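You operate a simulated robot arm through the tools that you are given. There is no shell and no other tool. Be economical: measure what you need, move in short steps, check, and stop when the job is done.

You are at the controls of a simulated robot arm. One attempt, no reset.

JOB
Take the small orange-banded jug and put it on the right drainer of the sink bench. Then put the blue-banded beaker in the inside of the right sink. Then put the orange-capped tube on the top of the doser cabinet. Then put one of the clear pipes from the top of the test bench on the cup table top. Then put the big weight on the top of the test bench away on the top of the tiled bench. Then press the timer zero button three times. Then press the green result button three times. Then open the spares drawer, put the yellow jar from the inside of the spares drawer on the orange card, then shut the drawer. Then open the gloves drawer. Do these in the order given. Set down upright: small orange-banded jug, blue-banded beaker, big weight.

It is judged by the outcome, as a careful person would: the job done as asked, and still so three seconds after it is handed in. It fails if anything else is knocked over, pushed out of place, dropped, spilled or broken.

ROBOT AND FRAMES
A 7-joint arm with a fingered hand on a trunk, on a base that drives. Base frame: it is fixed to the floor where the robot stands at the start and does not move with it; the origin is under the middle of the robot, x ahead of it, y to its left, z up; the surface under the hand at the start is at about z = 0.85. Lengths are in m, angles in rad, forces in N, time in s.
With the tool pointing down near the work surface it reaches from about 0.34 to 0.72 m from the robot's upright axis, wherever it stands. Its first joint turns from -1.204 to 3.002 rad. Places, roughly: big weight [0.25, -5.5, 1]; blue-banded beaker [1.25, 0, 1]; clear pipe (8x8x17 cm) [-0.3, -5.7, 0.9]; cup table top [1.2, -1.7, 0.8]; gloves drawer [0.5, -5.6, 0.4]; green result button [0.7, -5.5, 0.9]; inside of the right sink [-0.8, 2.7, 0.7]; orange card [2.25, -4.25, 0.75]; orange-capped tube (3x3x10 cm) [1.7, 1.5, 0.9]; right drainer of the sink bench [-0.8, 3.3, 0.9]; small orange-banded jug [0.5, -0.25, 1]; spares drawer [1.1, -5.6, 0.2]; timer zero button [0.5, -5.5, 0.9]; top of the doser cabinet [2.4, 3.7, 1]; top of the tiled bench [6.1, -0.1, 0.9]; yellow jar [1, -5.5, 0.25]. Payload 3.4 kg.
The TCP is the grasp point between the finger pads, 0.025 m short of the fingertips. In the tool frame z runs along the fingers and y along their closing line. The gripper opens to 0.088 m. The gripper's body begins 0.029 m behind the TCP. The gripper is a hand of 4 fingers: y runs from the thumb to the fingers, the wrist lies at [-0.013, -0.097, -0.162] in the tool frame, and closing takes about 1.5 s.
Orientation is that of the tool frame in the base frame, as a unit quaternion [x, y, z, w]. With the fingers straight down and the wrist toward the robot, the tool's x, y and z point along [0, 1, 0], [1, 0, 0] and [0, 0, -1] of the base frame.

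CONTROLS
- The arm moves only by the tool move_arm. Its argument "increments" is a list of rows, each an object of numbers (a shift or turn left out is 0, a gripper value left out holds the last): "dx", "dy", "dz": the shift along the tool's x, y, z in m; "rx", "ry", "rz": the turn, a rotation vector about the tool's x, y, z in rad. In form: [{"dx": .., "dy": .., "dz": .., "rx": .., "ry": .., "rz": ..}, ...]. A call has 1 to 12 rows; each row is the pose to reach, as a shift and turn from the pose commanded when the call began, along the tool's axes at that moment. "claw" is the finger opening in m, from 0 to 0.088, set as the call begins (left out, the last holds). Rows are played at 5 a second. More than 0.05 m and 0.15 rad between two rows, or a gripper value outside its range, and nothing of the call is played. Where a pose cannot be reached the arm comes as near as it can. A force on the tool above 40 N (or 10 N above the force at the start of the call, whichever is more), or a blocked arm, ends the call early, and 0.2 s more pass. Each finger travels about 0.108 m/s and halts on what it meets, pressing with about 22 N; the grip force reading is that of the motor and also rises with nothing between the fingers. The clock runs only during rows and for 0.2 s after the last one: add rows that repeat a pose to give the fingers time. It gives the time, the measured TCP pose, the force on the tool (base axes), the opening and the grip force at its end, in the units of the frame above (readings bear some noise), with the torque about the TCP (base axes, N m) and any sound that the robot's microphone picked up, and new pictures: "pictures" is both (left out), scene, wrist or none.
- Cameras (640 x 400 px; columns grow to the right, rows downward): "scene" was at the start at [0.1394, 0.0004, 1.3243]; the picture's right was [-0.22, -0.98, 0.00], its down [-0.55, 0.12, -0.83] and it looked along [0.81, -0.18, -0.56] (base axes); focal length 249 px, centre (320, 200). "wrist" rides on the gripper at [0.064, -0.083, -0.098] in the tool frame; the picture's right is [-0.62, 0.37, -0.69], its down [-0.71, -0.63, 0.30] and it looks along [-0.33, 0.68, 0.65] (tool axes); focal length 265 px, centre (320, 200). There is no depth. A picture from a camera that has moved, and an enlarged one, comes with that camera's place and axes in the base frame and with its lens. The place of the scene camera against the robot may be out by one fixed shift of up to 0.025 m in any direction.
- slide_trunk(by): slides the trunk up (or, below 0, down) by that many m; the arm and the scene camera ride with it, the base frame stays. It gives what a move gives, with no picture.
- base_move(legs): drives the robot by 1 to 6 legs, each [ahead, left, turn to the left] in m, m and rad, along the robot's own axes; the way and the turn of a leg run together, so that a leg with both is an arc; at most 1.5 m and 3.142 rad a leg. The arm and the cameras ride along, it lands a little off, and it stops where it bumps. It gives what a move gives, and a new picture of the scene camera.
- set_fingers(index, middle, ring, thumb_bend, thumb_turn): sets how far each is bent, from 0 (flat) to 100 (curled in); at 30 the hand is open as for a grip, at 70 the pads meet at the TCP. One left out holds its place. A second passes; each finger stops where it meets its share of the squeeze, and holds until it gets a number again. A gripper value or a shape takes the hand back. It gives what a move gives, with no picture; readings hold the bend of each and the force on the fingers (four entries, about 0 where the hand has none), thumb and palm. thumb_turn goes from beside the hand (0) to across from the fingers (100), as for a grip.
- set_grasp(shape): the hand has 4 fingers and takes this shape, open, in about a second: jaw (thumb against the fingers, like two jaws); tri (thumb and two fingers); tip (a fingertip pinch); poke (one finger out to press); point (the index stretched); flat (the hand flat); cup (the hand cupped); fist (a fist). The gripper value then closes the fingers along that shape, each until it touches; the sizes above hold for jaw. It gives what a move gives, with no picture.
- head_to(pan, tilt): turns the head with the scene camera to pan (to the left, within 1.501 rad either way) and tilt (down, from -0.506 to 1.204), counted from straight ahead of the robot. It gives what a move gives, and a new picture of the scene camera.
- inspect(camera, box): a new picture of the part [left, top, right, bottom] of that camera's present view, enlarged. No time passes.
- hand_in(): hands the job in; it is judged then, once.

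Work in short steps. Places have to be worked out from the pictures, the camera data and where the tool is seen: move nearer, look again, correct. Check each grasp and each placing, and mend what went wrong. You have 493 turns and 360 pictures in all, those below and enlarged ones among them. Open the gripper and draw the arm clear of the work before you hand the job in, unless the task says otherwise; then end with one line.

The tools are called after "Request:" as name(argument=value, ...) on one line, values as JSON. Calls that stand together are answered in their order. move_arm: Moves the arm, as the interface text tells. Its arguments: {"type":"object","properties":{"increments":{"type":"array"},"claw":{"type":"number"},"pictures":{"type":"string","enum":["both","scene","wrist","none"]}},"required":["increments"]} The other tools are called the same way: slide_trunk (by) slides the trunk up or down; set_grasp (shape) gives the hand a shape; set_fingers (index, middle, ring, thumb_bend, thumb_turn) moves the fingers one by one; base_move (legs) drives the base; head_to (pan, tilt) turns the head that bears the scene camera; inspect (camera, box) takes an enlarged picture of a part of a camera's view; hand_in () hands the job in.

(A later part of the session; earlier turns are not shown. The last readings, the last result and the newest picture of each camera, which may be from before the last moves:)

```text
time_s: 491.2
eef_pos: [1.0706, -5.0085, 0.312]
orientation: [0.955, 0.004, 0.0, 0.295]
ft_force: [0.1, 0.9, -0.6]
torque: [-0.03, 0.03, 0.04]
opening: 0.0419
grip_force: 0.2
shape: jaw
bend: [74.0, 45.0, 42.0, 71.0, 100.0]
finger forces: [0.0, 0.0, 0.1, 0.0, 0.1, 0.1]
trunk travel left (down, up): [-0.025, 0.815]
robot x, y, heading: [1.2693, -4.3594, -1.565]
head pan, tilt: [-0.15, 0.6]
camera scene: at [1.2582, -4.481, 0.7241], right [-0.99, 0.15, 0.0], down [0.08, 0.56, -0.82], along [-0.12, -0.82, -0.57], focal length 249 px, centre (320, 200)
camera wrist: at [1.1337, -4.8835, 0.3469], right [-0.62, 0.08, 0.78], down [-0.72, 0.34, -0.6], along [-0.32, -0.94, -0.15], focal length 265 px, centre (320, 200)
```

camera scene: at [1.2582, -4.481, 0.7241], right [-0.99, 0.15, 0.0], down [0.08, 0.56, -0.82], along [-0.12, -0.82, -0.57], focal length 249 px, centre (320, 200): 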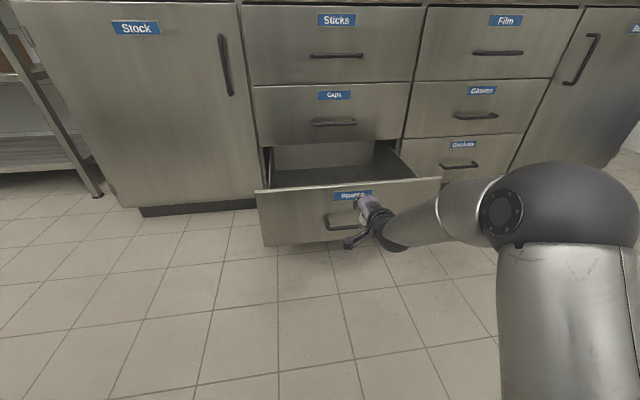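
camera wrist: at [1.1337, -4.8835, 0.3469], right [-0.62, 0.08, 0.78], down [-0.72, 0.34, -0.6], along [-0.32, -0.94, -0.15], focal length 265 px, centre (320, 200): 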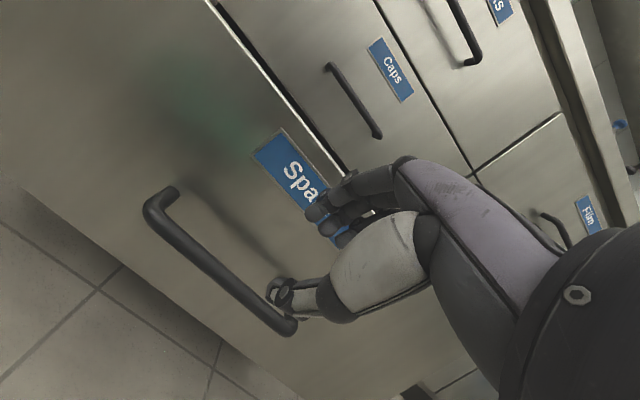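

Released. I raise the trunk and level the hand to look into the drawer.

Request:
slide_trunk(by=0.4)

Request:
move_arm(increments=[{"rx": 0.14}, {"rx": 0.28}, {"rx": 0.42}, {"rx": 0.56}, {"rx": 0.598}], claw=0.088, pictures="none")

Request:
head_to(pan=-0.1, tilt=0.75)

```text
time_s: 495.0
eef_pos: [1.0712, -5.0104, 0.7124]
orientation: [0.956, 0.004, -0.001, 0.295]
ft_force: [-0.6, -0.9, 0.4]
torque: [0.01, -0.02, 0.02]
opening: 0.0417
grip_force: 0.0
shape: jaw
bend: [74.0, 45.0, 42.0, 71.0, 100.0]
finger forces: [0.0, 0.0, 0.0, 0.0, 0.0, 0.0]
trunk travel left (down, up): [-0.425, 0.415]
robot x, y, heading: [1.269, -4.3623, -1.568]
head pan, tilt: [-0.15, 0.6]
```

```text
time_s: 496.2
eef_pos: [1.0704, -5.0096, 0.7123]
orientation: [1.0, 0.003, -0.002, 0.0]
ft_force: [0.3, 1.0, 0.7]
torque: [0.0, 0.0, 0.02]
opening: 0.0879
grip_force: 0.0
shape: jaw
bend: [30.0, 30.0, 30.0, 30.0, 98.0]
finger forces: [0.0, 0.1, 0.1, 0.0, 0.1, 0.1]
trunk travel left (down, up): [-0.425, 0.415]
robot x, y, heading: [1.2666, -4.3622, -1.567]
head pan, tilt: [-0.15, 0.6]
```

```text
time_s: 496.9
eef_pos: [1.0704, -5.01, 0.7133]
orientation: [1.0, 0.004, -0.002, 0.001]
ft_force: [0.0, -0.7, -0.2]
torque: [0.02, -0.02, 0.03]
opening: 0.0875
grip_force: 0.0
shape: jaw
bend: [30.0, 30.0, 30.0, 30.0, 98.0]
finger forces: [0.0, 0.0, 0.0, 0.1, 0.0, 0.0]
trunk travel left (down, up): [-0.425, 0.415]
robot x, y, heading: [1.2695, -4.3615, -1.566]
head pan, tilt: [-0.099, 0.75]
camera scene: at [1.2631, -4.476, 1.1114], right [-1.0, 0.1, 0.0], down [0.07, 0.68, -0.73], along [-0.07, -0.73, -0.68], focal length 249 px, centre (320, 200)
```

scene: 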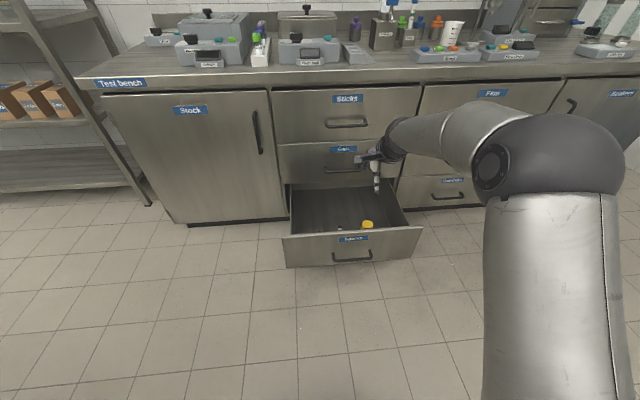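

The yellow jar is visible near the front of the drawer. I zoom in.

Request:
inspect(camera="scene", box=[280, 170, 430, 280])

Request:
move_arm(increments=[{"dz": 0.0}], pictures="wrist")

```text
3.64 times, centred on (355, 225) of scene
camera zoom: at [1.2631, -4.476, 1.1114], right [-1.0, 0.1, 0.0], down [0.07, 0.68, -0.73], along [-0.07, -0.73, -0.68], focal length 904 px, centre (193, 109)
```

zoom: 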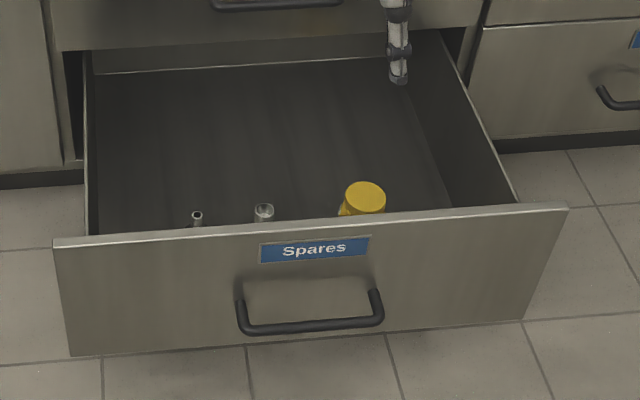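

```text
time_s: 497.3
eef_pos: [1.0696, -5.0106, 0.7108]
orientation: [1.0, 0.003, -0.001, 0.001]
ft_force: [0.3, 0.1, -0.1]
torque: [0.01, -0.02, 0.01]
opening: 0.0879
grip_force: 0.1
shape: jaw
bend: [30.0, 30.0, 30.0, 30.0, 98.0]
finger forces: [0.0, 0.0, 0.0, 0.1, 0.0, 0.1]
trunk travel left (down, up): [-0.425, 0.415]
robot x, y, heading: [1.2682, -4.3647, -1.565]
head pan, tilt: [-0.099, 0.75]
camera wrist: at [1.1344, -4.9247, 0.8106], right [-0.62, -0.37, 0.7], down [-0.72, 0.63, -0.3], along [-0.32, -0.69, -0.65], focal length 265 px, centre (320, 200)
```

wrist: 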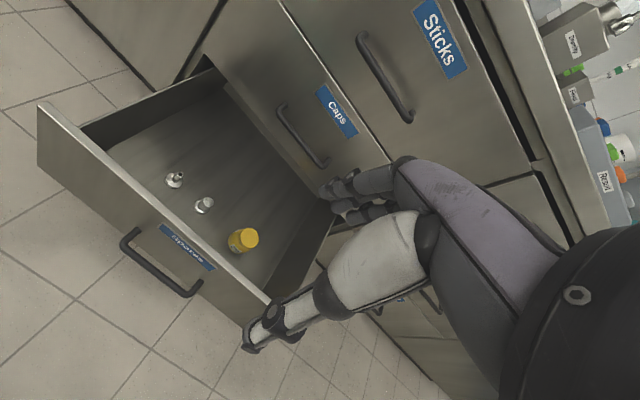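

Jar cap is at (0.952, -5.279), top z≈0.18, drawer front top z≈0.32 at y≈-5.12. I'll reach in with the hand tilted so the wrist stays high. First position the base and trunk.

Request:
base_move(legs=[[0.24, -0.12, 0]])

Request:
slide_trunk(by=-0.2)

Request:
move_arm(increments=[{"rx": 0.1}, {"rx": 0.2}, {"rx": 0.3}])

```text
time_s: 499.2
eef_pos: [0.9517, -5.2521, 0.7112]
orientation: [1.0, 0.002, -0.002, 0.0]
ft_force: [-0.1, -0.2, -0.2]
torque: [-0.01, 0.0, -0.03]
opening: 0.0878
grip_force: 0.1
shape: jaw
bend: [30.0, 30.0, 30.0, 30.0, 98.0]
finger forces: [0.0, 0.1, 0.0, 0.1, 0.0, 0.1]
trunk travel left (down, up): [-0.425, 0.415]
robot x, y, heading: [1.1507, -4.606, -1.568]
head pan, tilt: [-0.099, 0.75]
camera scene: at [1.1454, -4.719, 1.1113], right [-1.0, 0.1, 0.0], down [0.07, 0.68, -0.73], along [-0.07, -0.73, -0.68], focal length 249 px, centre (320, 200)
```

scene: 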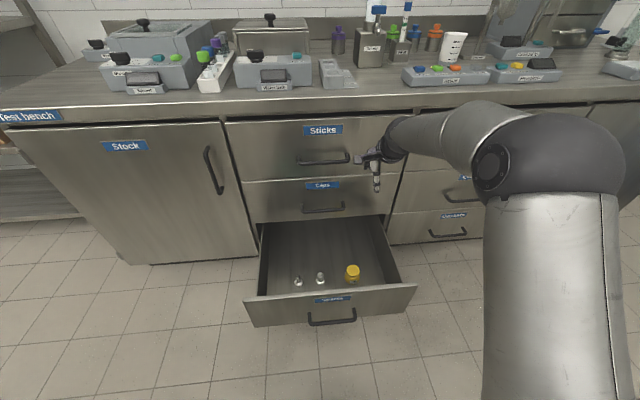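

```text
time_s: 501.4
eef_pos: [0.9532, -5.2517, 0.5113]
orientation: [1.0, 0.003, -0.002, 0.001]
ft_force: [-0.2, -0.6, 0.4]
torque: [-0.01, -0.01, 0.0]
opening: 0.0878
grip_force: 0.0
shape: jaw
bend: [30.0, 30.0, 30.0, 30.0, 98.0]
finger forces: [0.0, 0.1, 0.1, 0.1, 0.1, 0.1]
trunk travel left (down, up): [-0.225, 0.615]
robot x, y, heading: [1.1497, -4.6035, -1.571]
head pan, tilt: [-0.099, 0.75]
```

```text
time_s: 502.2
eef_pos: [0.9533, -5.252, 0.5114]
orientation: [0.989, 0.002, -0.002, -0.15]
ft_force: [0.1, -0.3, 0.6]
torque: [0.02, -0.01, 0.01]
opening: 0.0877
grip_force: 0.2
shape: jaw
bend: [30.0, 30.0, 30.0, 30.0, 98.0]
finger forces: [0.0, 0.1, 0.0, 0.0, 0.1, 0.1]
trunk travel left (down, up): [-0.225, 0.615]
robot x, y, heading: [1.1507, -4.6045, -1.573]
head pan, tilt: [-0.099, 0.75]
camera scene: at [1.1455, -4.7186, 0.9114], right [-1.0, 0.1, 0.0], down [0.07, 0.68, -0.73], along [-0.07, -0.73, -0.68], focal length 249 px, centre (320, 200)
camera wrist: at [1.0166, -5.2001, 0.6307], right [-0.62, -0.56, 0.55], down [-0.72, 0.69, -0.1], along [-0.32, -0.46, -0.83], focal length 265 px, centre (320, 200)
```

scene: 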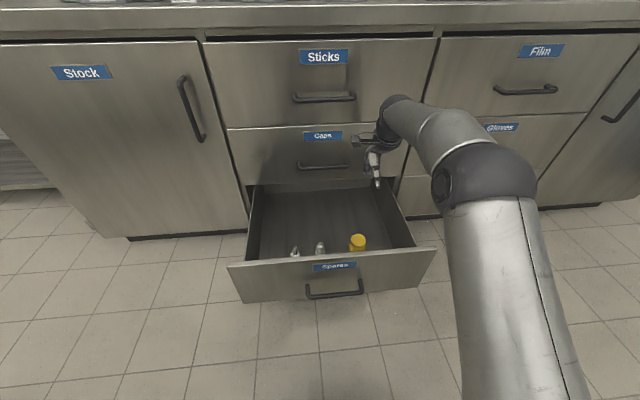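
wrist: 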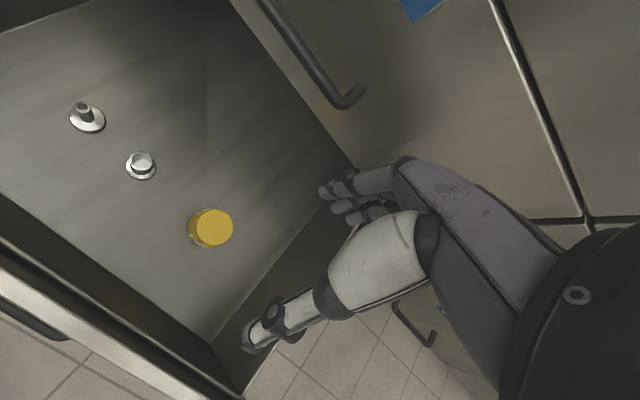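

Jar confirmed at (0.953, -5.272). I move the base forward 0.08 m and bring the hand over the jar at z 0.33.

Request:
base_move(legs=[[0.08, 0, 0]])

Request:
move_arm(increments=[{"dy": -0.035, "dz": -0.016}, {"dy": -0.04, "dz": 0.02}, {"dy": -0.025, "dz": 0.067}, {"dy": -0.012, "dz": 0.112}, {"dy": 0.0, "dz": 0.155}])

```text
time_s: 503.2
eef_pos: [0.9557, -5.3326, 0.5107]
orientation: [0.989, 0.004, -0.002, -0.148]
ft_force: [-0.8, -0.1, 0.5]
torque: [0.0, -0.03, 0.01]
opening: 0.0879
grip_force: 0.1
shape: jaw
bend: [30.0, 30.0, 30.0, 30.0, 98.0]
finger forces: [0.0, 0.0, 0.1, 0.0, 0.1, 0.1]
trunk travel left (down, up): [-0.225, 0.615]
robot x, y, heading: [1.1494, -4.6864, -1.565]
head pan, tilt: [-0.099, 0.75]
camera scene: at [1.1462, -4.7983, 0.9113], right [-1.0, 0.09, 0.0], down [0.06, 0.68, -0.73], along [-0.07, -0.73, -0.68], focal length 249 px, centre (320, 200)
```

scene: 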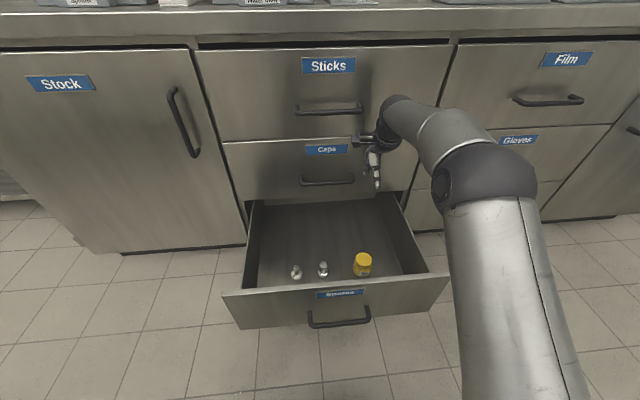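

```text
time_s: 504.4
eef_pos: [0.9493, -5.2887, 0.3644]
orientation: [0.989, 0.003, -0.002, -0.148]
ft_force: [-0.3, -0.6, 0.8]
torque: [0.02, 0.0, 0.0]
opening: 0.0875
grip_force: 0.1
shape: jaw
bend: [30.0, 30.0, 30.0, 30.0, 98.0]
finger forces: [0.0, 0.1, 0.0, 0.0, 0.0, 0.0]
trunk travel left (down, up): [-0.225, 0.615]
robot x, y, heading: [1.1466, -4.6888, -1.56]
head pan, tilt: [-0.099, 0.75]
camera scene: at [1.1462, -4.7982, 0.9114], right [-1.0, 0.09, 0.0], down [0.06, 0.68, -0.73], along [-0.07, -0.73, -0.68], focal length 249 px, centre (320, 200)
camera wrist: at [1.0141, -5.2366, 0.4839], right [-0.61, -0.56, 0.56], down [-0.72, 0.69, -0.1], along [-0.32, -0.46, -0.82], focal length 265 px, centre (320, 200)
```

scene: 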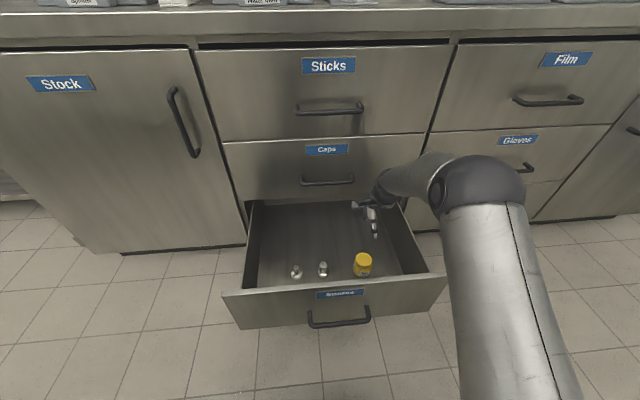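
wrist: 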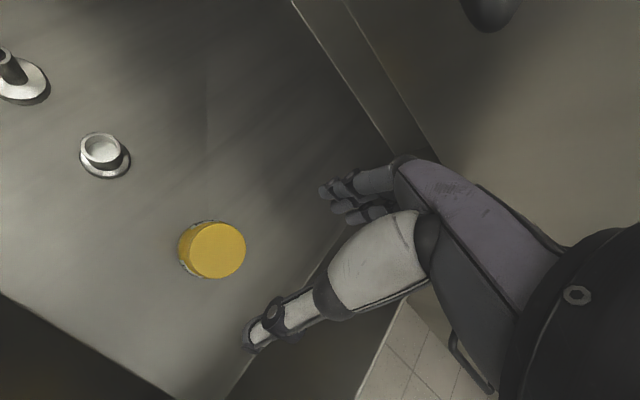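

Jar axis at (0.952, -5.27). I open a little wider and lower to z 0.25, checking arm clearance over the drawer front.

Request:
set_fingers(index=24, middle=24, ring=24, thumb_bend=24)

Request:
move_arm(increments=[{"dx": 0.003, "dy": 0.0, "dz": 0.04}, {"dx": 0.003, "dy": 0.008, "dz": 0.08}, {"dx": 0.003, "dy": 0.0158, "dz": 0.1144}])

```text
time_s: 505.4
eef_pos: [0.95, -5.2882, 0.366]
orientation: [0.989, 0.004, -0.002, -0.149]
ft_force: [0.2, -1.2, 1.2]
torque: [0.01, -0.03, -0.02]
opening: 0.096
grip_force: 0.0
shape: fingers
bend: [24.0, 24.0, 24.0, 24.0, 98.0]
finger forces: [0.0, 0.1, 0.0, 0.1, 0.0, 0.0]
trunk travel left (down, up): [-0.225, 0.615]
robot x, y, heading: [1.152, -4.6821, -1.565]
head pan, tilt: [-0.099, 0.75]
```

```text
time_s: 506.2
eef_pos: [0.9559, -5.2712, 0.246]
orientation: [0.989, 0.004, -0.002, -0.149]
ft_force: [0.6, -0.3, 0.7]
torque: [-0.01, 0.01, -0.01]
opening: 0.096
grip_force: 0.2
shape: fingers
bend: [24.0, 24.0, 24.0, 24.0, 98.0]
finger forces: [0.0, 0.1, 0.0, 0.0, 0.1, 0.0]
trunk travel left (down, up): [-0.225, 0.615]
robot x, y, heading: [1.1487, -4.685, -1.569]
head pan, tilt: [-0.099, 0.75]
camera scene: at [1.1462, -4.7983, 0.9114], right [-1.0, 0.09, 0.0], down [0.06, 0.68, -0.73], along [-0.07, -0.73, -0.68], focal length 249 px, centre (320, 200)
camera wrist: at [1.0197, -5.2184, 0.3664], right [-0.61, -0.56, 0.56], down [-0.72, 0.69, -0.1], along [-0.32, -0.46, -0.83], focal length 265 px, centre (320, 200)
```

scene: 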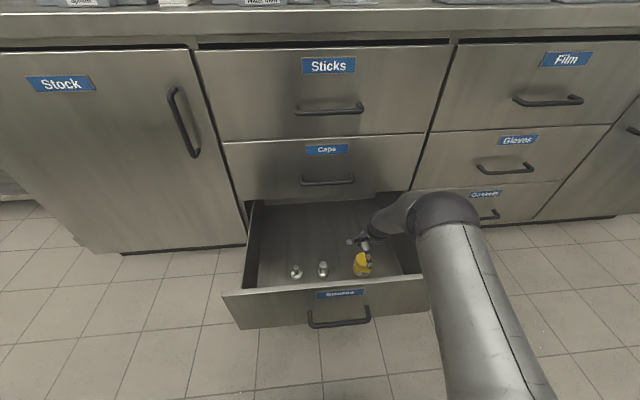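
wrist: 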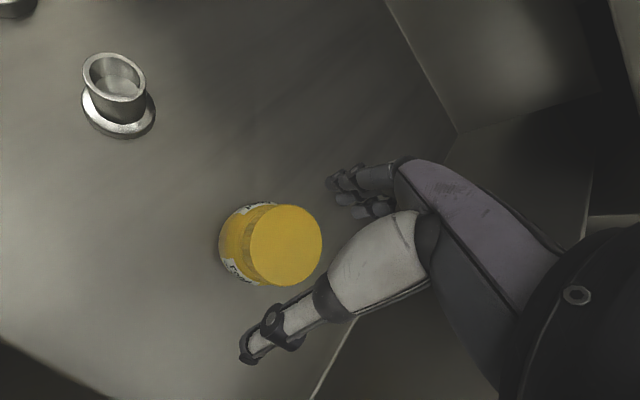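

Well aligned, elbow is clear. I go down the remaining 7 cm in steps.

Request:
move_arm(increments=[{"dx": -0.004, "dy": 0.009, "dz": 0.03}, {"dx": -0.004, "dy": 0.017, "dz": 0.055}, {"dx": -0.004, "dy": 0.0215, "dz": 0.07}])

```text
time_s: 507.0
eef_pos: [0.9504, -5.2741, 0.1819]
orientation: [0.99, 0.003, -0.004, -0.142]
ft_force: [-0.1, 1.8, 26.9]
torque: [-1.18, 0.18, 0.04]
opening: 0.0969
grip_force: 13.5
shape: fingers
bend: [24.0, 30.0, 24.0, 23.0, 98.0]
finger forces: [0.0, 24.9, 0.0, 0.1, 1.3, 0.0]
trunk travel left (down, up): [-0.225, 0.615]
robot x, y, heading: [1.1486, -4.682, -1.567]
head pan, tilt: [-0.099, 0.75]
camera scene: at [1.1472, -4.7949, 0.9126], right [-1.0, 0.1, 0.0], down [0.06, 0.68, -0.73], along [-0.07, -0.73, -0.68], focal length 249 px, centre (320, 200)
camera wrist: at [1.0148, -5.2192, 0.2993], right [-0.61, -0.55, 0.57], down [-0.72, 0.69, -0.11], along [-0.33, -0.48, -0.82], focal length 265 px, centre (320, 200)
```

scene: 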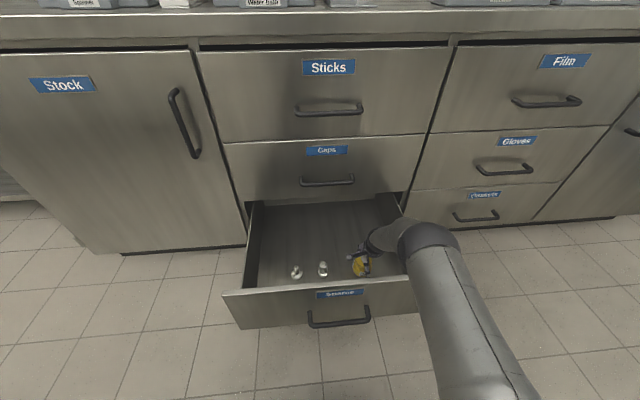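
wrist: 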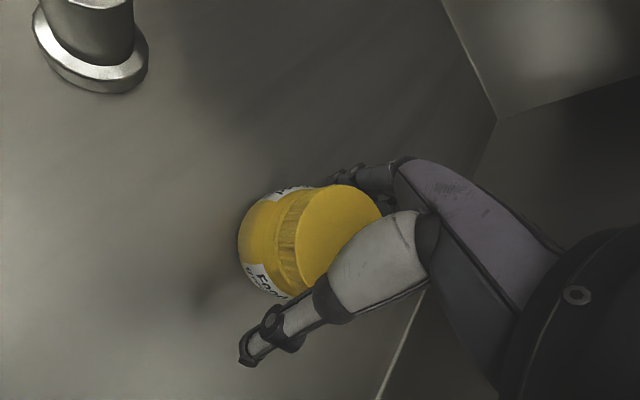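

A fingertip touched the drawer floor. I ease up 1 cm and close on the jar.

Request:
move_arm(increments=[{"dz": -0.008}, {"dz": -0.01}], pictures="none")

Request:
move_arm(increments=[{"dz": 0.0}, {"dz": 0.0}, {"dz": 0.0}, {"dz": 0.0}, {"dz": 0.0}, {"dz": 0.0}, {"dz": 0.0}], claw=0.02, pictures="wrist")

```text
time_s: 507.6
eef_pos: [0.9521, -5.2687, 0.1837]
orientation: [0.989, 0.004, -0.002, -0.15]
ft_force: [-0.9, 0.3, 3.5]
torque: [-0.26, 0.08, -0.01]
opening: 0.0966
grip_force: 2.1
shape: fingers
bend: [24.0, 25.0, 24.0, 24.0, 98.0]
finger forces: [0.0, 4.5, 0.1, 0.0, 0.0, 0.0]
trunk travel left (down, up): [-0.225, 0.615]
robot x, y, heading: [1.1514, -4.6838, -1.565]
head pan, tilt: [-0.099, 0.75]
```

```text
time_s: 509.2
eef_pos: [0.9519, -5.2716, 0.1836]
orientation: [0.989, 0.004, -0.003, -0.149]
ft_force: [0.7, -0.9, 1.4]
torque: [-0.02, -0.02, 0.02]
opening: 0.057
grip_force: 22.7
shape: jaw
bend: [26.0, 36.0, 39.0, 67.0, 100.0]
finger forces: [12.6, 6.5, 2.0, 0.1, 22.6, 0.0]
trunk travel left (down, up): [-0.225, 0.615]
robot x, y, heading: [1.1515, -4.6823, -1.565]
head pan, tilt: [-0.099, 0.75]
camera wrist: at [1.0167, -5.2188, 0.3039], right [-0.61, -0.56, 0.56], down [-0.72, 0.69, -0.1], along [-0.32, -0.46, -0.82], focal length 265 px, centre (320, 200)
```

wrist: 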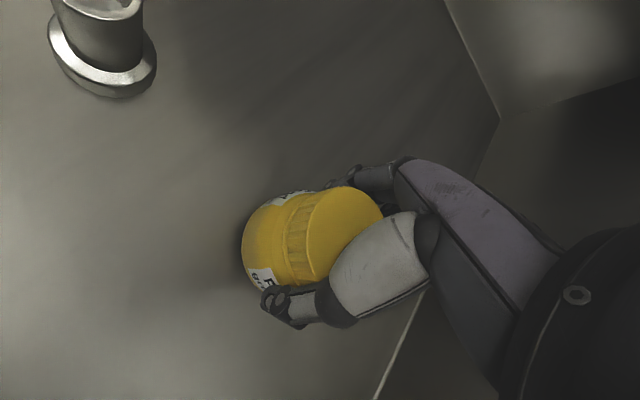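

Gripped (5.7 cm). Lift straight up out of the drawer.

Request:
move_arm(increments=[{"dy": -0.006, "dz": -0.019}, {"dy": -0.018, "dz": -0.057}, {"dy": -0.031, "dz": -0.1}, {"dy": -0.044, "dz": -0.143}, {"dy": -0.057, "dz": -0.185}])

```text
time_s: 510.4
eef_pos: [0.9524, -5.2707, 0.3793]
orientation: [0.989, 0.004, -0.003, -0.149]
ft_force: [-0.4, 0.5, -1.9]
torque: [0.03, -0.02, -0.01]
opening: 0.0571
grip_force: 21.8
shape: jaw
bend: [26.0, 36.0, 39.0, 67.0, 100.0]
finger forces: [12.8, 6.9, 2.2, 0.0, 22.0, 0.0]
trunk travel left (down, up): [-0.225, 0.615]
robot x, y, heading: [1.1531, -4.684, -1.566]
head pan, tilt: [-0.099, 0.75]
camera scene: at [1.1461, -4.7985, 0.9113], right [-1.0, 0.09, 0.0], down [0.06, 0.68, -0.73], along [-0.07, -0.73, -0.68], focal length 249 px, centre (320, 200)
camera wrist: at [1.0163, -5.2191, 0.4993], right [-0.61, -0.56, 0.55], down [-0.72, 0.69, -0.1], along [-0.32, -0.46, -0.83], focal length 265 px, centre (320, 200)
```

scene: 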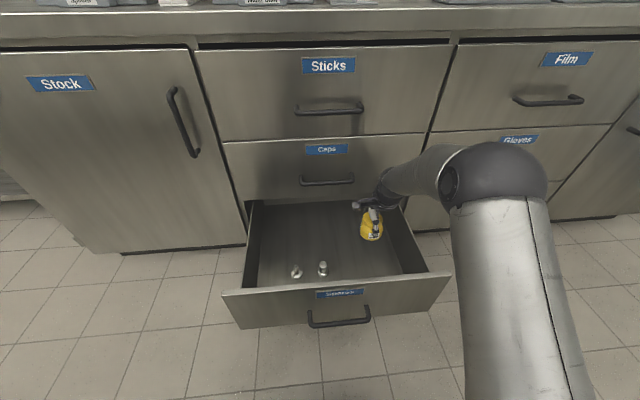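
wrist: 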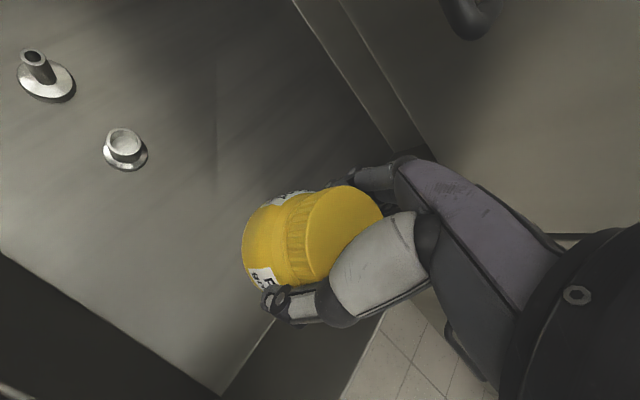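

Jar is out and upright. I back off, raise the trunk to working height and look left for the orange card.

Request:
base_move(legs=[[-0.55, 0, 0]])

Request:
slide_trunk(by=0.4)

Request:
slide_trunk(by=0.1)

Request:
head_to(pan=1.45, tilt=0.4)

```text
time_s: 513.6
eef_pos: [0.9477, -4.7294, 0.3796]
orientation: [0.989, -0.002, -0.001, -0.149]
ft_force: [-0.8, -0.2, -0.6]
torque: [-0.04, 0.0, -0.04]
opening: 0.0568
grip_force: 22.1
shape: jaw
bend: [26.0, 36.0, 39.0, 67.0, 100.0]
finger forces: [12.9, 6.8, 2.0, 0.0, 21.9, 0.1]
trunk travel left (down, up): [-0.225, 0.615]
robot x, y, heading: [1.1524, -4.1446, -1.578]
head pan, tilt: [-0.099, 0.75]
camera scene: at [1.1451, -4.2573, 0.9113], right [-0.99, 0.1, 0.0], down [0.07, 0.68, -0.73], along [-0.08, -0.73, -0.68], focal length 249 px, centre (320, 200)
```

scene: 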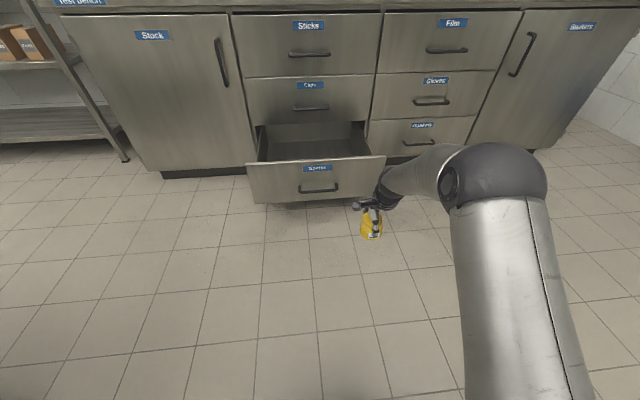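

```text
time_s: 517.4
eef_pos: [0.9472, -4.7276, 0.779]
orientation: [0.989, -0.002, -0.001, -0.149]
ft_force: [-0.1, -0.4, -2.3]
torque: [0.01, -0.03, -0.02]
opening: 0.057
grip_force: 22.3
shape: jaw
bend: [26.0, 36.0, 39.0, 67.0, 100.0]
finger forces: [12.9, 6.9, 2.1, 0.1, 21.8, 0.0]
trunk travel left (down, up): [-0.625, 0.215]
robot x, y, heading: [1.1528, -4.1435, -1.577]
head pan, tilt: [-0.099, 0.75]
```

```text
time_s: 518.7
eef_pos: [0.9477, -4.7283, 0.8797]
orientation: [0.989, -0.002, -0.001, -0.15]
ft_force: [0.3, 0.1, -1.4]
torque: [0.0, -0.02, 0.01]
opening: 0.0572
grip_force: 22.4
shape: jaw
bend: [26.0, 36.0, 39.0, 67.0, 100.0]
finger forces: [12.8, 6.8, 2.1, 0.0, 21.8, 0.1]
trunk travel left (down, up): [-0.725, 0.115]
robot x, y, heading: [1.1505, -4.1451, -1.578]
head pan, tilt: [-0.099, 0.75]
```

```text
time_s: 520.4
eef_pos: [0.9464, -4.7293, 0.8805]
orientation: [0.989, -0.001, -0.002, -0.149]
ft_force: [-0.2, -0.7, -1.8]
torque: [0.02, 0.02, 0.01]
opening: 0.057
grip_force: 21.6
shape: jaw
bend: [26.0, 36.0, 39.0, 67.0, 100.0]
finger forces: [12.8, 6.8, 2.1, 0.0, 21.8, 0.0]
trunk travel left (down, up): [-0.725, 0.115]
robot x, y, heading: [1.1509, -4.1432, -1.578]
head pan, tilt: [1.45, 0.4]
camera scene: at [1.2456, -4.1867, 1.4424], right [-0.13, -0.99, 0.0], down [-0.39, 0.05, -0.92], along [0.91, -0.12, -0.39], focal length 249 px, centre (320, 200)
```

scene: 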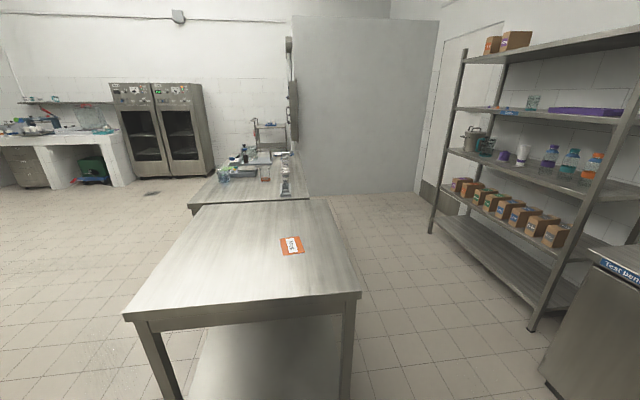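

The orange card is on the table ahead at about (2.26, -4.18). I turn to face it and approach.

Request:
slide_trunk(by=0.1)

Request:
base_move(legs=[[0, 0, 1.578], [0.3, 0.16, 0]])

Request:
head_to(pan=-0.1, tilt=0.6)

```text
time_s: 521.7
eef_pos: [0.946, -4.7294, 0.9805]
orientation: [0.989, -0.002, -0.001, -0.149]
ft_force: [0.9, 0.2, -1.2]
torque: [0.03, -0.01, -0.03]
opening: 0.0571
grip_force: 21.8
shape: jaw
bend: [26.0, 36.0, 39.0, 67.0, 100.0]
finger forces: [12.8, 6.8, 2.0, 0.1, 21.8, 0.0]
trunk travel left (down, up): [-0.825, 0.015]
robot x, y, heading: [1.1516, -4.1452, -1.572]
head pan, tilt: [1.45, 0.4]
```

```text
time_s: 527.9
eef_pos: [2.036, -4.1383, 0.9789]
orientation: [0.682, 0.716, -0.109, -0.102]
ft_force: [0.7, 0.4, -2.5]
torque: [-0.03, 0.0, -0.03]
opening: 0.0567
grip_force: 21.8
shape: jaw
bend: [27.0, 36.0, 39.0, 67.0, 100.0]
finger forces: [12.6, 6.6, 2.0, 0.1, 20.8, 0.1]
trunk travel left (down, up): [-0.825, 0.015]
robot x, y, heading: [1.4426, -3.967, 0.048]
head pan, tilt: [1.45, 0.4]
camera scene: at [1.5016, -3.8499, 1.5424], right [1.0, -0.07, 0.0], down [-0.03, -0.39, -0.92], along [0.07, 0.92, -0.39], focal length 249 px, centre (320, 200)
```

scene: 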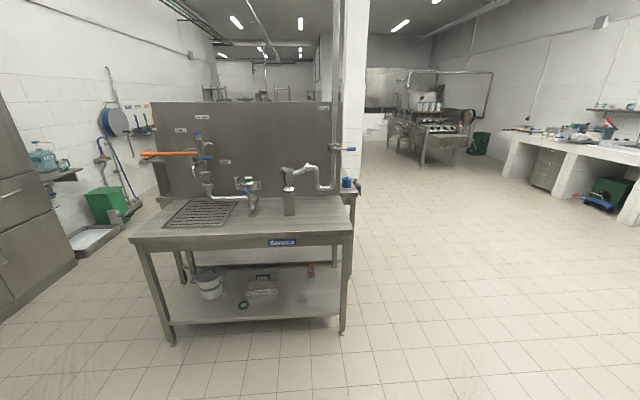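

```text
time_s: 529.5
eef_pos: [2.0358, -4.1379, 0.9808]
orientation: [0.682, 0.717, -0.109, -0.101]
ft_force: [-0.3, 0.6, -1.5]
torque: [0.05, -0.03, -0.02]
opening: 0.0567
grip_force: 22.2
shape: jaw
bend: [27.0, 36.0, 39.0, 67.0, 100.0]
finger forces: [12.6, 6.7, 2.0, 0.0, 20.9, 0.0]
trunk travel left (down, up): [-0.825, 0.015]
robot x, y, heading: [1.4409, -3.9632, 0.048]
head pan, tilt: [-0.099, 0.6]
camera scene: at [1.583, -3.947, 1.5242], right [-0.05, -1.0, 0.0], down [-0.56, 0.03, -0.82], along [0.82, -0.04, -0.57], focal length 249 px, centre (320, 200)
```

scene: 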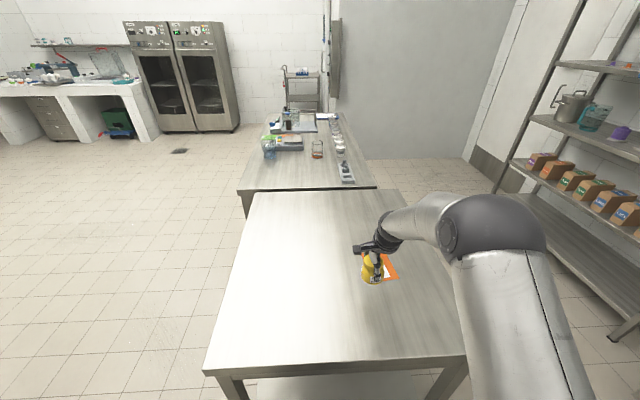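

Triangulation puts the card at about (2.13, -4.185) on a top at z≈0.85. I check with the wrist camera.

Request:
base_move(legs=[[0.05, 0, -0.045]])

Request:
move_arm(increments=[{"dz": 0.0}], pictures="wrist")

Request:
inspect(camera="scene", box=[320, 200, 450, 320])

```text
time_s: 530.4
eef_pos: [2.0764, -4.1627, 0.9819]
orientation: [0.697, 0.701, -0.106, -0.103]
ft_force: [0.1, 0.5, -1.7]
torque: [-0.02, -0.01, -0.04]
opening: 0.0569
grip_force: 22.0
shape: jaw
bend: [27.0, 36.0, 39.0, 67.0, 100.0]
finger forces: [12.7, 6.6, 2.1, 0.0, 20.9, 0.0]
trunk travel left (down, up): [-0.825, 0.015]
robot x, y, heading: [1.488, -3.9622, 0.009]
head pan, tilt: [-0.099, 0.6]
camera scene: at [1.6309, -3.9517, 1.5242], right [-0.1, -1.0, 0.0], down [-0.56, 0.05, -0.83], along [0.82, -0.08, -0.57], focal length 249 px, centre (320, 200)
```

scene: 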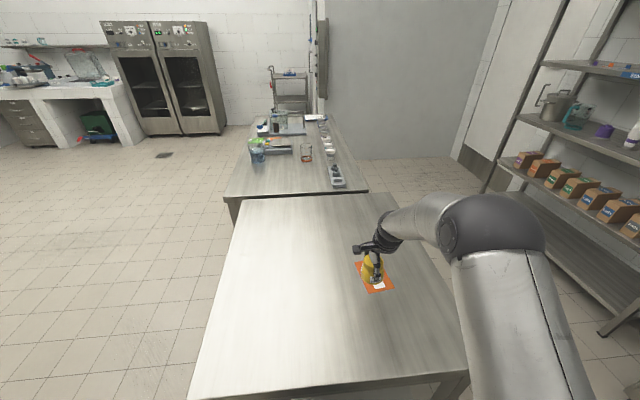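

```text
time_s: 530.8
eef_pos: [2.0744, -4.1614, 0.981]
orientation: [0.697, 0.702, -0.107, -0.104]
ft_force: [-0.4, -0.2, -1.4]
torque: [0.03, -0.01, -0.03]
opening: 0.0568
grip_force: 22.3
shape: jaw
bend: [27.0, 36.0, 39.0, 67.0, 100.0]
finger forces: [12.6, 6.6, 2.1, 0.0, 20.9, 0.0]
trunk travel left (down, up): [-0.825, 0.015]
robot x, y, heading: [1.4871, -3.9643, 0.0]
head pan, tilt: [-0.099, 0.6]
camera wrist: at [2.0232, -4.0972, 1.0998], right [0.56, -0.61, 0.56], down [-0.69, -0.72, -0.1], along [0.46, -0.32, -0.82], focal length 265 px, centre (320, 200)
```

wrist: 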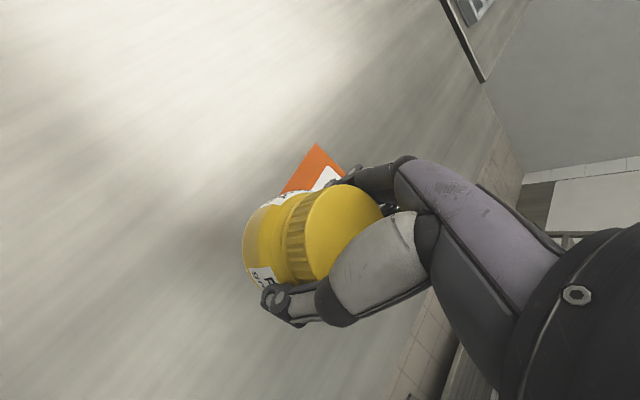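

```text
3.33 times, centred on (385, 260) of scene
camera zoom: at [1.6294, -3.9517, 1.5244], right [-0.1, -1.0, 0.0], down [-0.56, 0.05, -0.83], along [0.82, -0.08, -0.56], focal length 829 px, centre (103, 0)
```

zoom: 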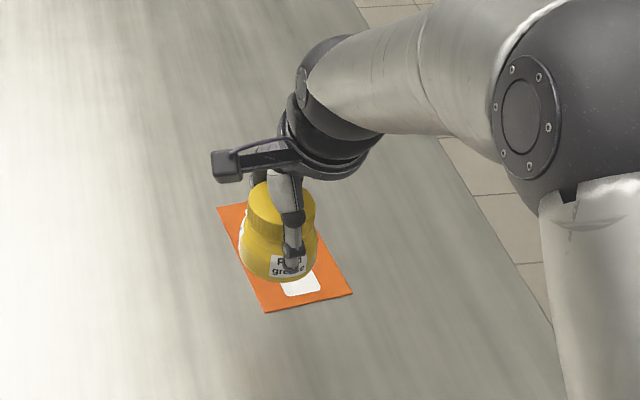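

Corrected card centre is about (2.147, -4.203). I move the jar above it and lower to about 3 cm.

Request:
move_arm(increments=[{"dx": -0.02, "dy": 0.035, "dz": -0.011}, {"dx": -0.042, "dy": 0.07, "dz": -0.0216}, {"dx": -0.042, "dy": 0.0803, "dz": 0.0128}])

Request:
inspect(camera="scene", box=[320, 200, 450, 320])

```text
time_s: 531.6
eef_pos: [2.1503, -4.2039, 0.9431]
orientation: [0.698, 0.701, -0.107, -0.104]
ft_force: [-0.5, 0.2, -1.3]
torque: [0.0, -0.03, 0.03]
opening: 0.0566
grip_force: 22.1
shape: jaw
bend: [27.0, 36.0, 39.0, 67.0, 100.0]
finger forces: [12.3, 6.6, 2.1, 0.1, 20.5, 0.0]
trunk travel left (down, up): [-0.825, 0.015]
robot x, y, heading: [1.4897, -3.9633, 0.003]
head pan, tilt: [-0.099, 0.6]
camera scene: at [1.6322, -3.9519, 1.5242], right [-0.1, -1.0, 0.0], down [-0.56, 0.05, -0.82], along [0.82, -0.08, -0.57], focal length 249 px, centre (320, 200)
camera wrist: at [2.0993, -4.1386, 1.0629], right [0.56, -0.61, 0.55], down [-0.69, -0.72, -0.1], along [0.46, -0.32, -0.83], focal length 265 px, centre (320, 200)
```

scene: 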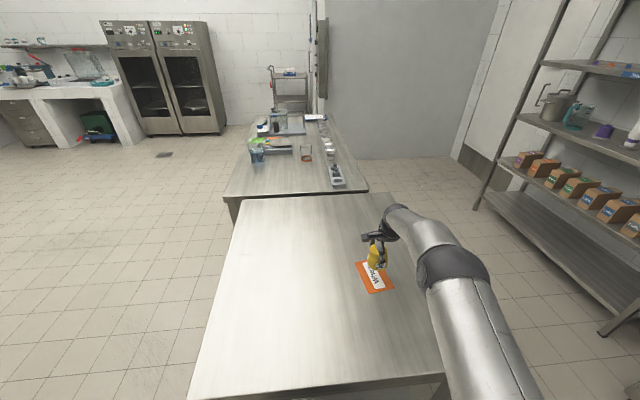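
wrist: 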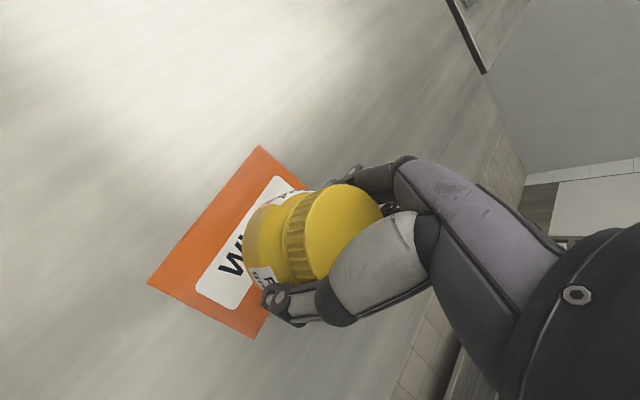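

```text
3.33 times, centred on (385, 260) of scene
camera zoom: at [1.6322, -3.9519, 1.5242], right [-0.1, -1.0, 0.0], down [-0.56, 0.05, -0.82], along [0.82, -0.08, -0.57], focal length 829 px, centre (103, 0)
```

zoom: 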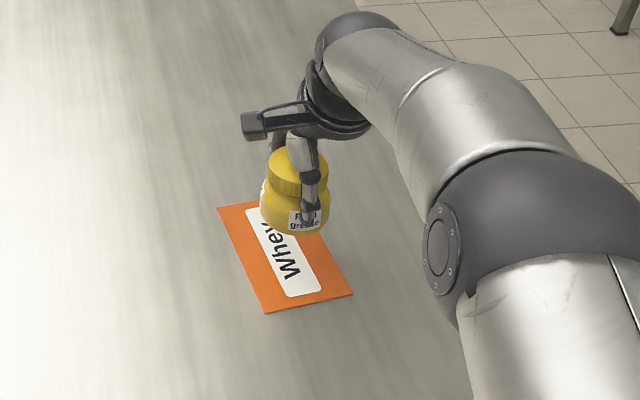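

Jar is centred over the card. Lower vertically in small steps.

Request:
move_arm(increments=[{"dy": 0.003, "dz": 0.0095}, {"dy": 0.0047, "dz": 0.0153}, {"dy": 0.0062, "dz": 0.02}], pictures="none")

```text
time_s: 532.4
eef_pos: [2.1495, -4.2034, 0.9246]
orientation: [0.697, 0.701, -0.106, -0.104]
ft_force: [-0.4, 0.3, -3.0]
torque: [0.0, -0.05, 0.01]
opening: 0.0564
grip_force: 22.0
shape: jaw
bend: [27.0, 36.0, 39.0, 67.0, 100.0]
finger forces: [12.4, 6.6, 1.9, 0.0, 20.5, 0.1]
trunk travel left (down, up): [-0.825, 0.015]
robot x, y, heading: [1.4898, -3.9667, 0.004]
head pan, tilt: [-0.099, 0.6]
```

Request:
move_arm(increments=[{"dy": 0.0015, "dz": 0.005}, {"dy": 0.003, "dz": 0.01}, {"dy": 0.0045, "dz": 0.0145}], pictures="none")

```text
time_s: 533.2
eef_pos: [2.1491, -4.2033, 0.9091]
orientation: [0.697, 0.701, -0.107, -0.104]
ft_force: [-0.6, -0.2, -1.9]
torque: [0.0, -0.03, 0.01]
opening: 0.0566
grip_force: 22.3
shape: jaw
bend: [27.0, 36.0, 39.0, 67.0, 100.0]
finger forces: [12.5, 6.6, 2.0, 0.0, 20.7, 0.1]
trunk travel left (down, up): [-0.825, 0.015]
robot x, y, heading: [1.4869, -3.9659, 0.002]
head pan, tilt: [-0.099, 0.6]
```

Request:
move_arm(increments=[{"dy": 0.0015, "dz": 0.005}, {"dy": 0.0025, "dz": 0.009}])

Request:
inspect(camera="scene", box=[320, 200, 450, 320])

```text
time_s: 533.8
eef_pos: [2.1489, -4.2037, 0.8981]
orientation: [0.697, 0.701, -0.106, -0.104]
ft_force: [0.2, 0.1, -1.4]
torque: [0.01, 0.02, 0.0]
opening: 0.0564
grip_force: 21.5
shape: jaw
bend: [27.0, 36.0, 39.0, 67.0, 100.0]
finger forces: [12.4, 6.7, 2.0, 0.0, 20.7, 0.0]
trunk travel left (down, up): [-0.825, 0.015]
robot x, y, heading: [1.492, -3.9643, 0.004]
head pan, tilt: [-0.099, 0.6]
camera scene: at [1.6313, -3.9519, 1.5242], right [-0.1, -1.0, 0.0], down [-0.56, 0.05, -0.82], along [0.82, -0.08, -0.57], focal length 249 px, centre (320, 200)
camera wrist: at [2.0972, -4.1386, 1.0181], right [0.56, -0.61, 0.56], down [-0.69, -0.72, -0.1], along [0.46, -0.32, -0.83], focal length 265 px, centre (320, 200)
```

scene: 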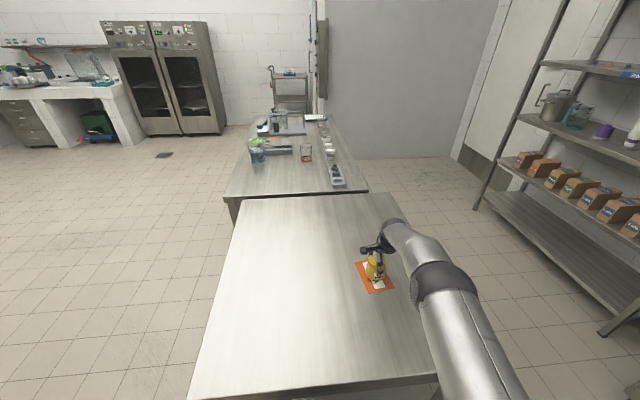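
wrist: 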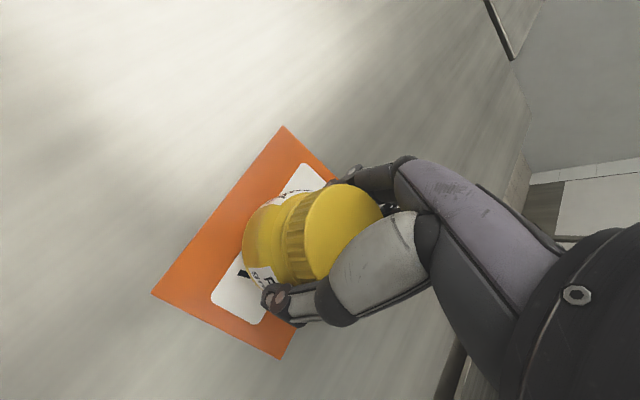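

```text
3.33 times, centred on (385, 260) of scene
camera zoom: at [1.6313, -3.9519, 1.5242], right [-0.1, -1.0, 0.0], down [-0.56, 0.05, -0.82], along [0.82, -0.08, -0.57], focal length 829 px, centre (103, 0)
```

zoom: 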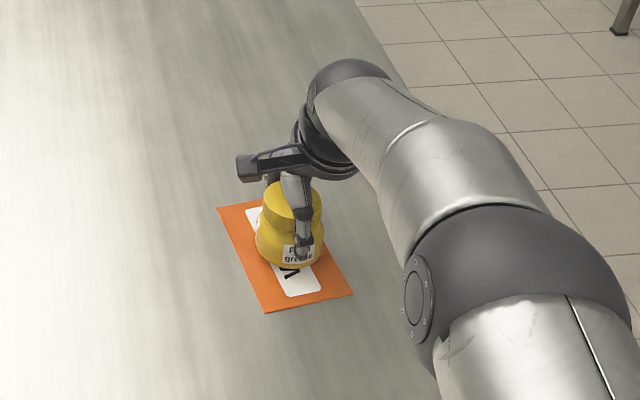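

Request:
move_arm(increments=[{"dy": 0.0015, "dz": 0.005}, {"dy": 0.003, "dz": 0.01}], pictures="none")

```text
time_s: 534.4
eef_pos: [2.1478, -4.2037, 0.8921]
orientation: [0.697, 0.702, -0.104, -0.102]
ft_force: [-0.3, -1.0, 11.9]
torque: [-0.04, -0.35, -0.01]
opening: 0.0565
grip_force: 21.8
shape: jaw
bend: [26.0, 36.0, 39.0, 67.0, 100.0]
finger forces: [13.6, 7.9, 2.4, 0.0, 25.6, 0.0]
trunk travel left (down, up): [-0.825, 0.015]
robot x, y, heading: [1.4902, -3.9623, 0.006]
head pan, tilt: [-0.099, 0.6]
```

Contact. Ease 3 mm and open.

Request:
move_arm(increments=[{"dy": -0.001, "dz": -0.004}, {"dy": -0.002, "dz": -0.006}], pictures="none")

Request:
set_fingers(index=24, middle=26, ring=24, thumb_bend=22)

Request:
move_arm(increments=[{"dy": -0.006, "dz": -0.019}, {"dy": -0.015, "dz": -0.0478}, {"dy": -0.027, "dz": -0.086}, {"dy": -0.041, "dz": -0.13}])

```text
time_s: 535.0
eef_pos: [2.1459, -4.2033, 0.8926]
orientation: [0.697, 0.701, -0.107, -0.104]
ft_force: [1.4, -0.5, 2.1]
torque: [0.01, -0.15, 0.01]
opening: 0.0562
grip_force: 22.0
shape: jaw
bend: [26.0, 36.0, 39.0, 67.0, 100.0]
finger forces: [13.3, 7.5, 2.3, 0.0, 22.0, 0.0]
trunk travel left (down, up): [-0.825, 0.015]
robot x, y, heading: [1.4911, -3.9621, 0.003]
head pan, tilt: [-0.099, 0.6]
```

```text
time_s: 536.0
eef_pos: [2.1475, -4.2034, 0.8942]
orientation: [0.697, 0.701, -0.107, -0.104]
ft_force: [-0.5, 0.5, -0.1]
torque: [0.0, 0.0, 0.01]
opening: 0.097
grip_force: 0.0
shape: fingers
bend: [24.0, 26.0, 24.0, 22.0, 100.0]
finger forces: [0.1, 0.1, 0.0, 0.0, 0.0, 0.0]
trunk travel left (down, up): [-0.825, 0.015]
robot x, y, heading: [1.4916, -3.9618, -0.0]
head pan, tilt: [-0.099, 0.6]
```

```text
time_s: 537.0
eef_pos: [2.149, -4.2067, 1.0348]
orientation: [0.697, 0.701, -0.107, -0.103]
ft_force: [1.6, 0.5, 0.4]
torque: [0.01, 0.0, 0.01]
opening: 0.097
grip_force: 0.1
shape: fingers
bend: [24.0, 26.0, 24.0, 22.0, 100.0]
finger forces: [0.0, 0.0, 0.0, 0.0, 0.0, 0.1]
trunk travel left (down, up): [-0.825, 0.015]
robot x, y, heading: [1.4897, -3.9635, -0.001]
head pan, tilt: [-0.099, 0.6]
camera scene: at [1.6298, -3.9512, 1.5243], right [-0.1, -1.0, 0.0], down [-0.56, 0.05, -0.83], along [0.82, -0.08, -0.56], focal length 249 px, centre (320, 200)
camera wrist: at [2.0973, -4.1405, 1.1537], right [0.56, -0.61, 0.56], down [-0.69, -0.72, -0.1], along [0.46, -0.32, -0.82], focal length 265 px, centre (320, 200)
```

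scene: 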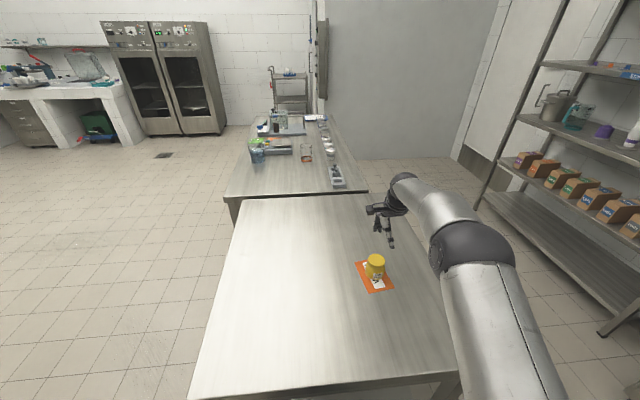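
wrist: 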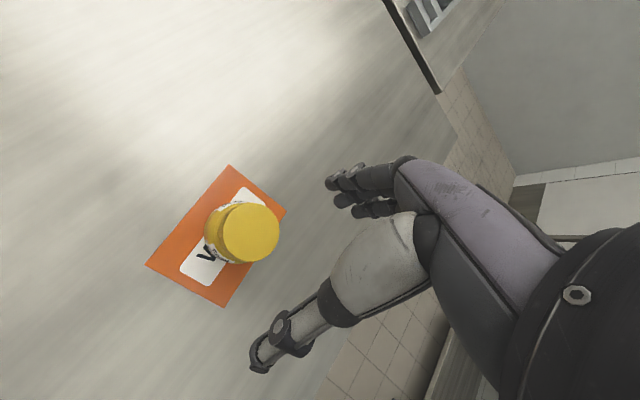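

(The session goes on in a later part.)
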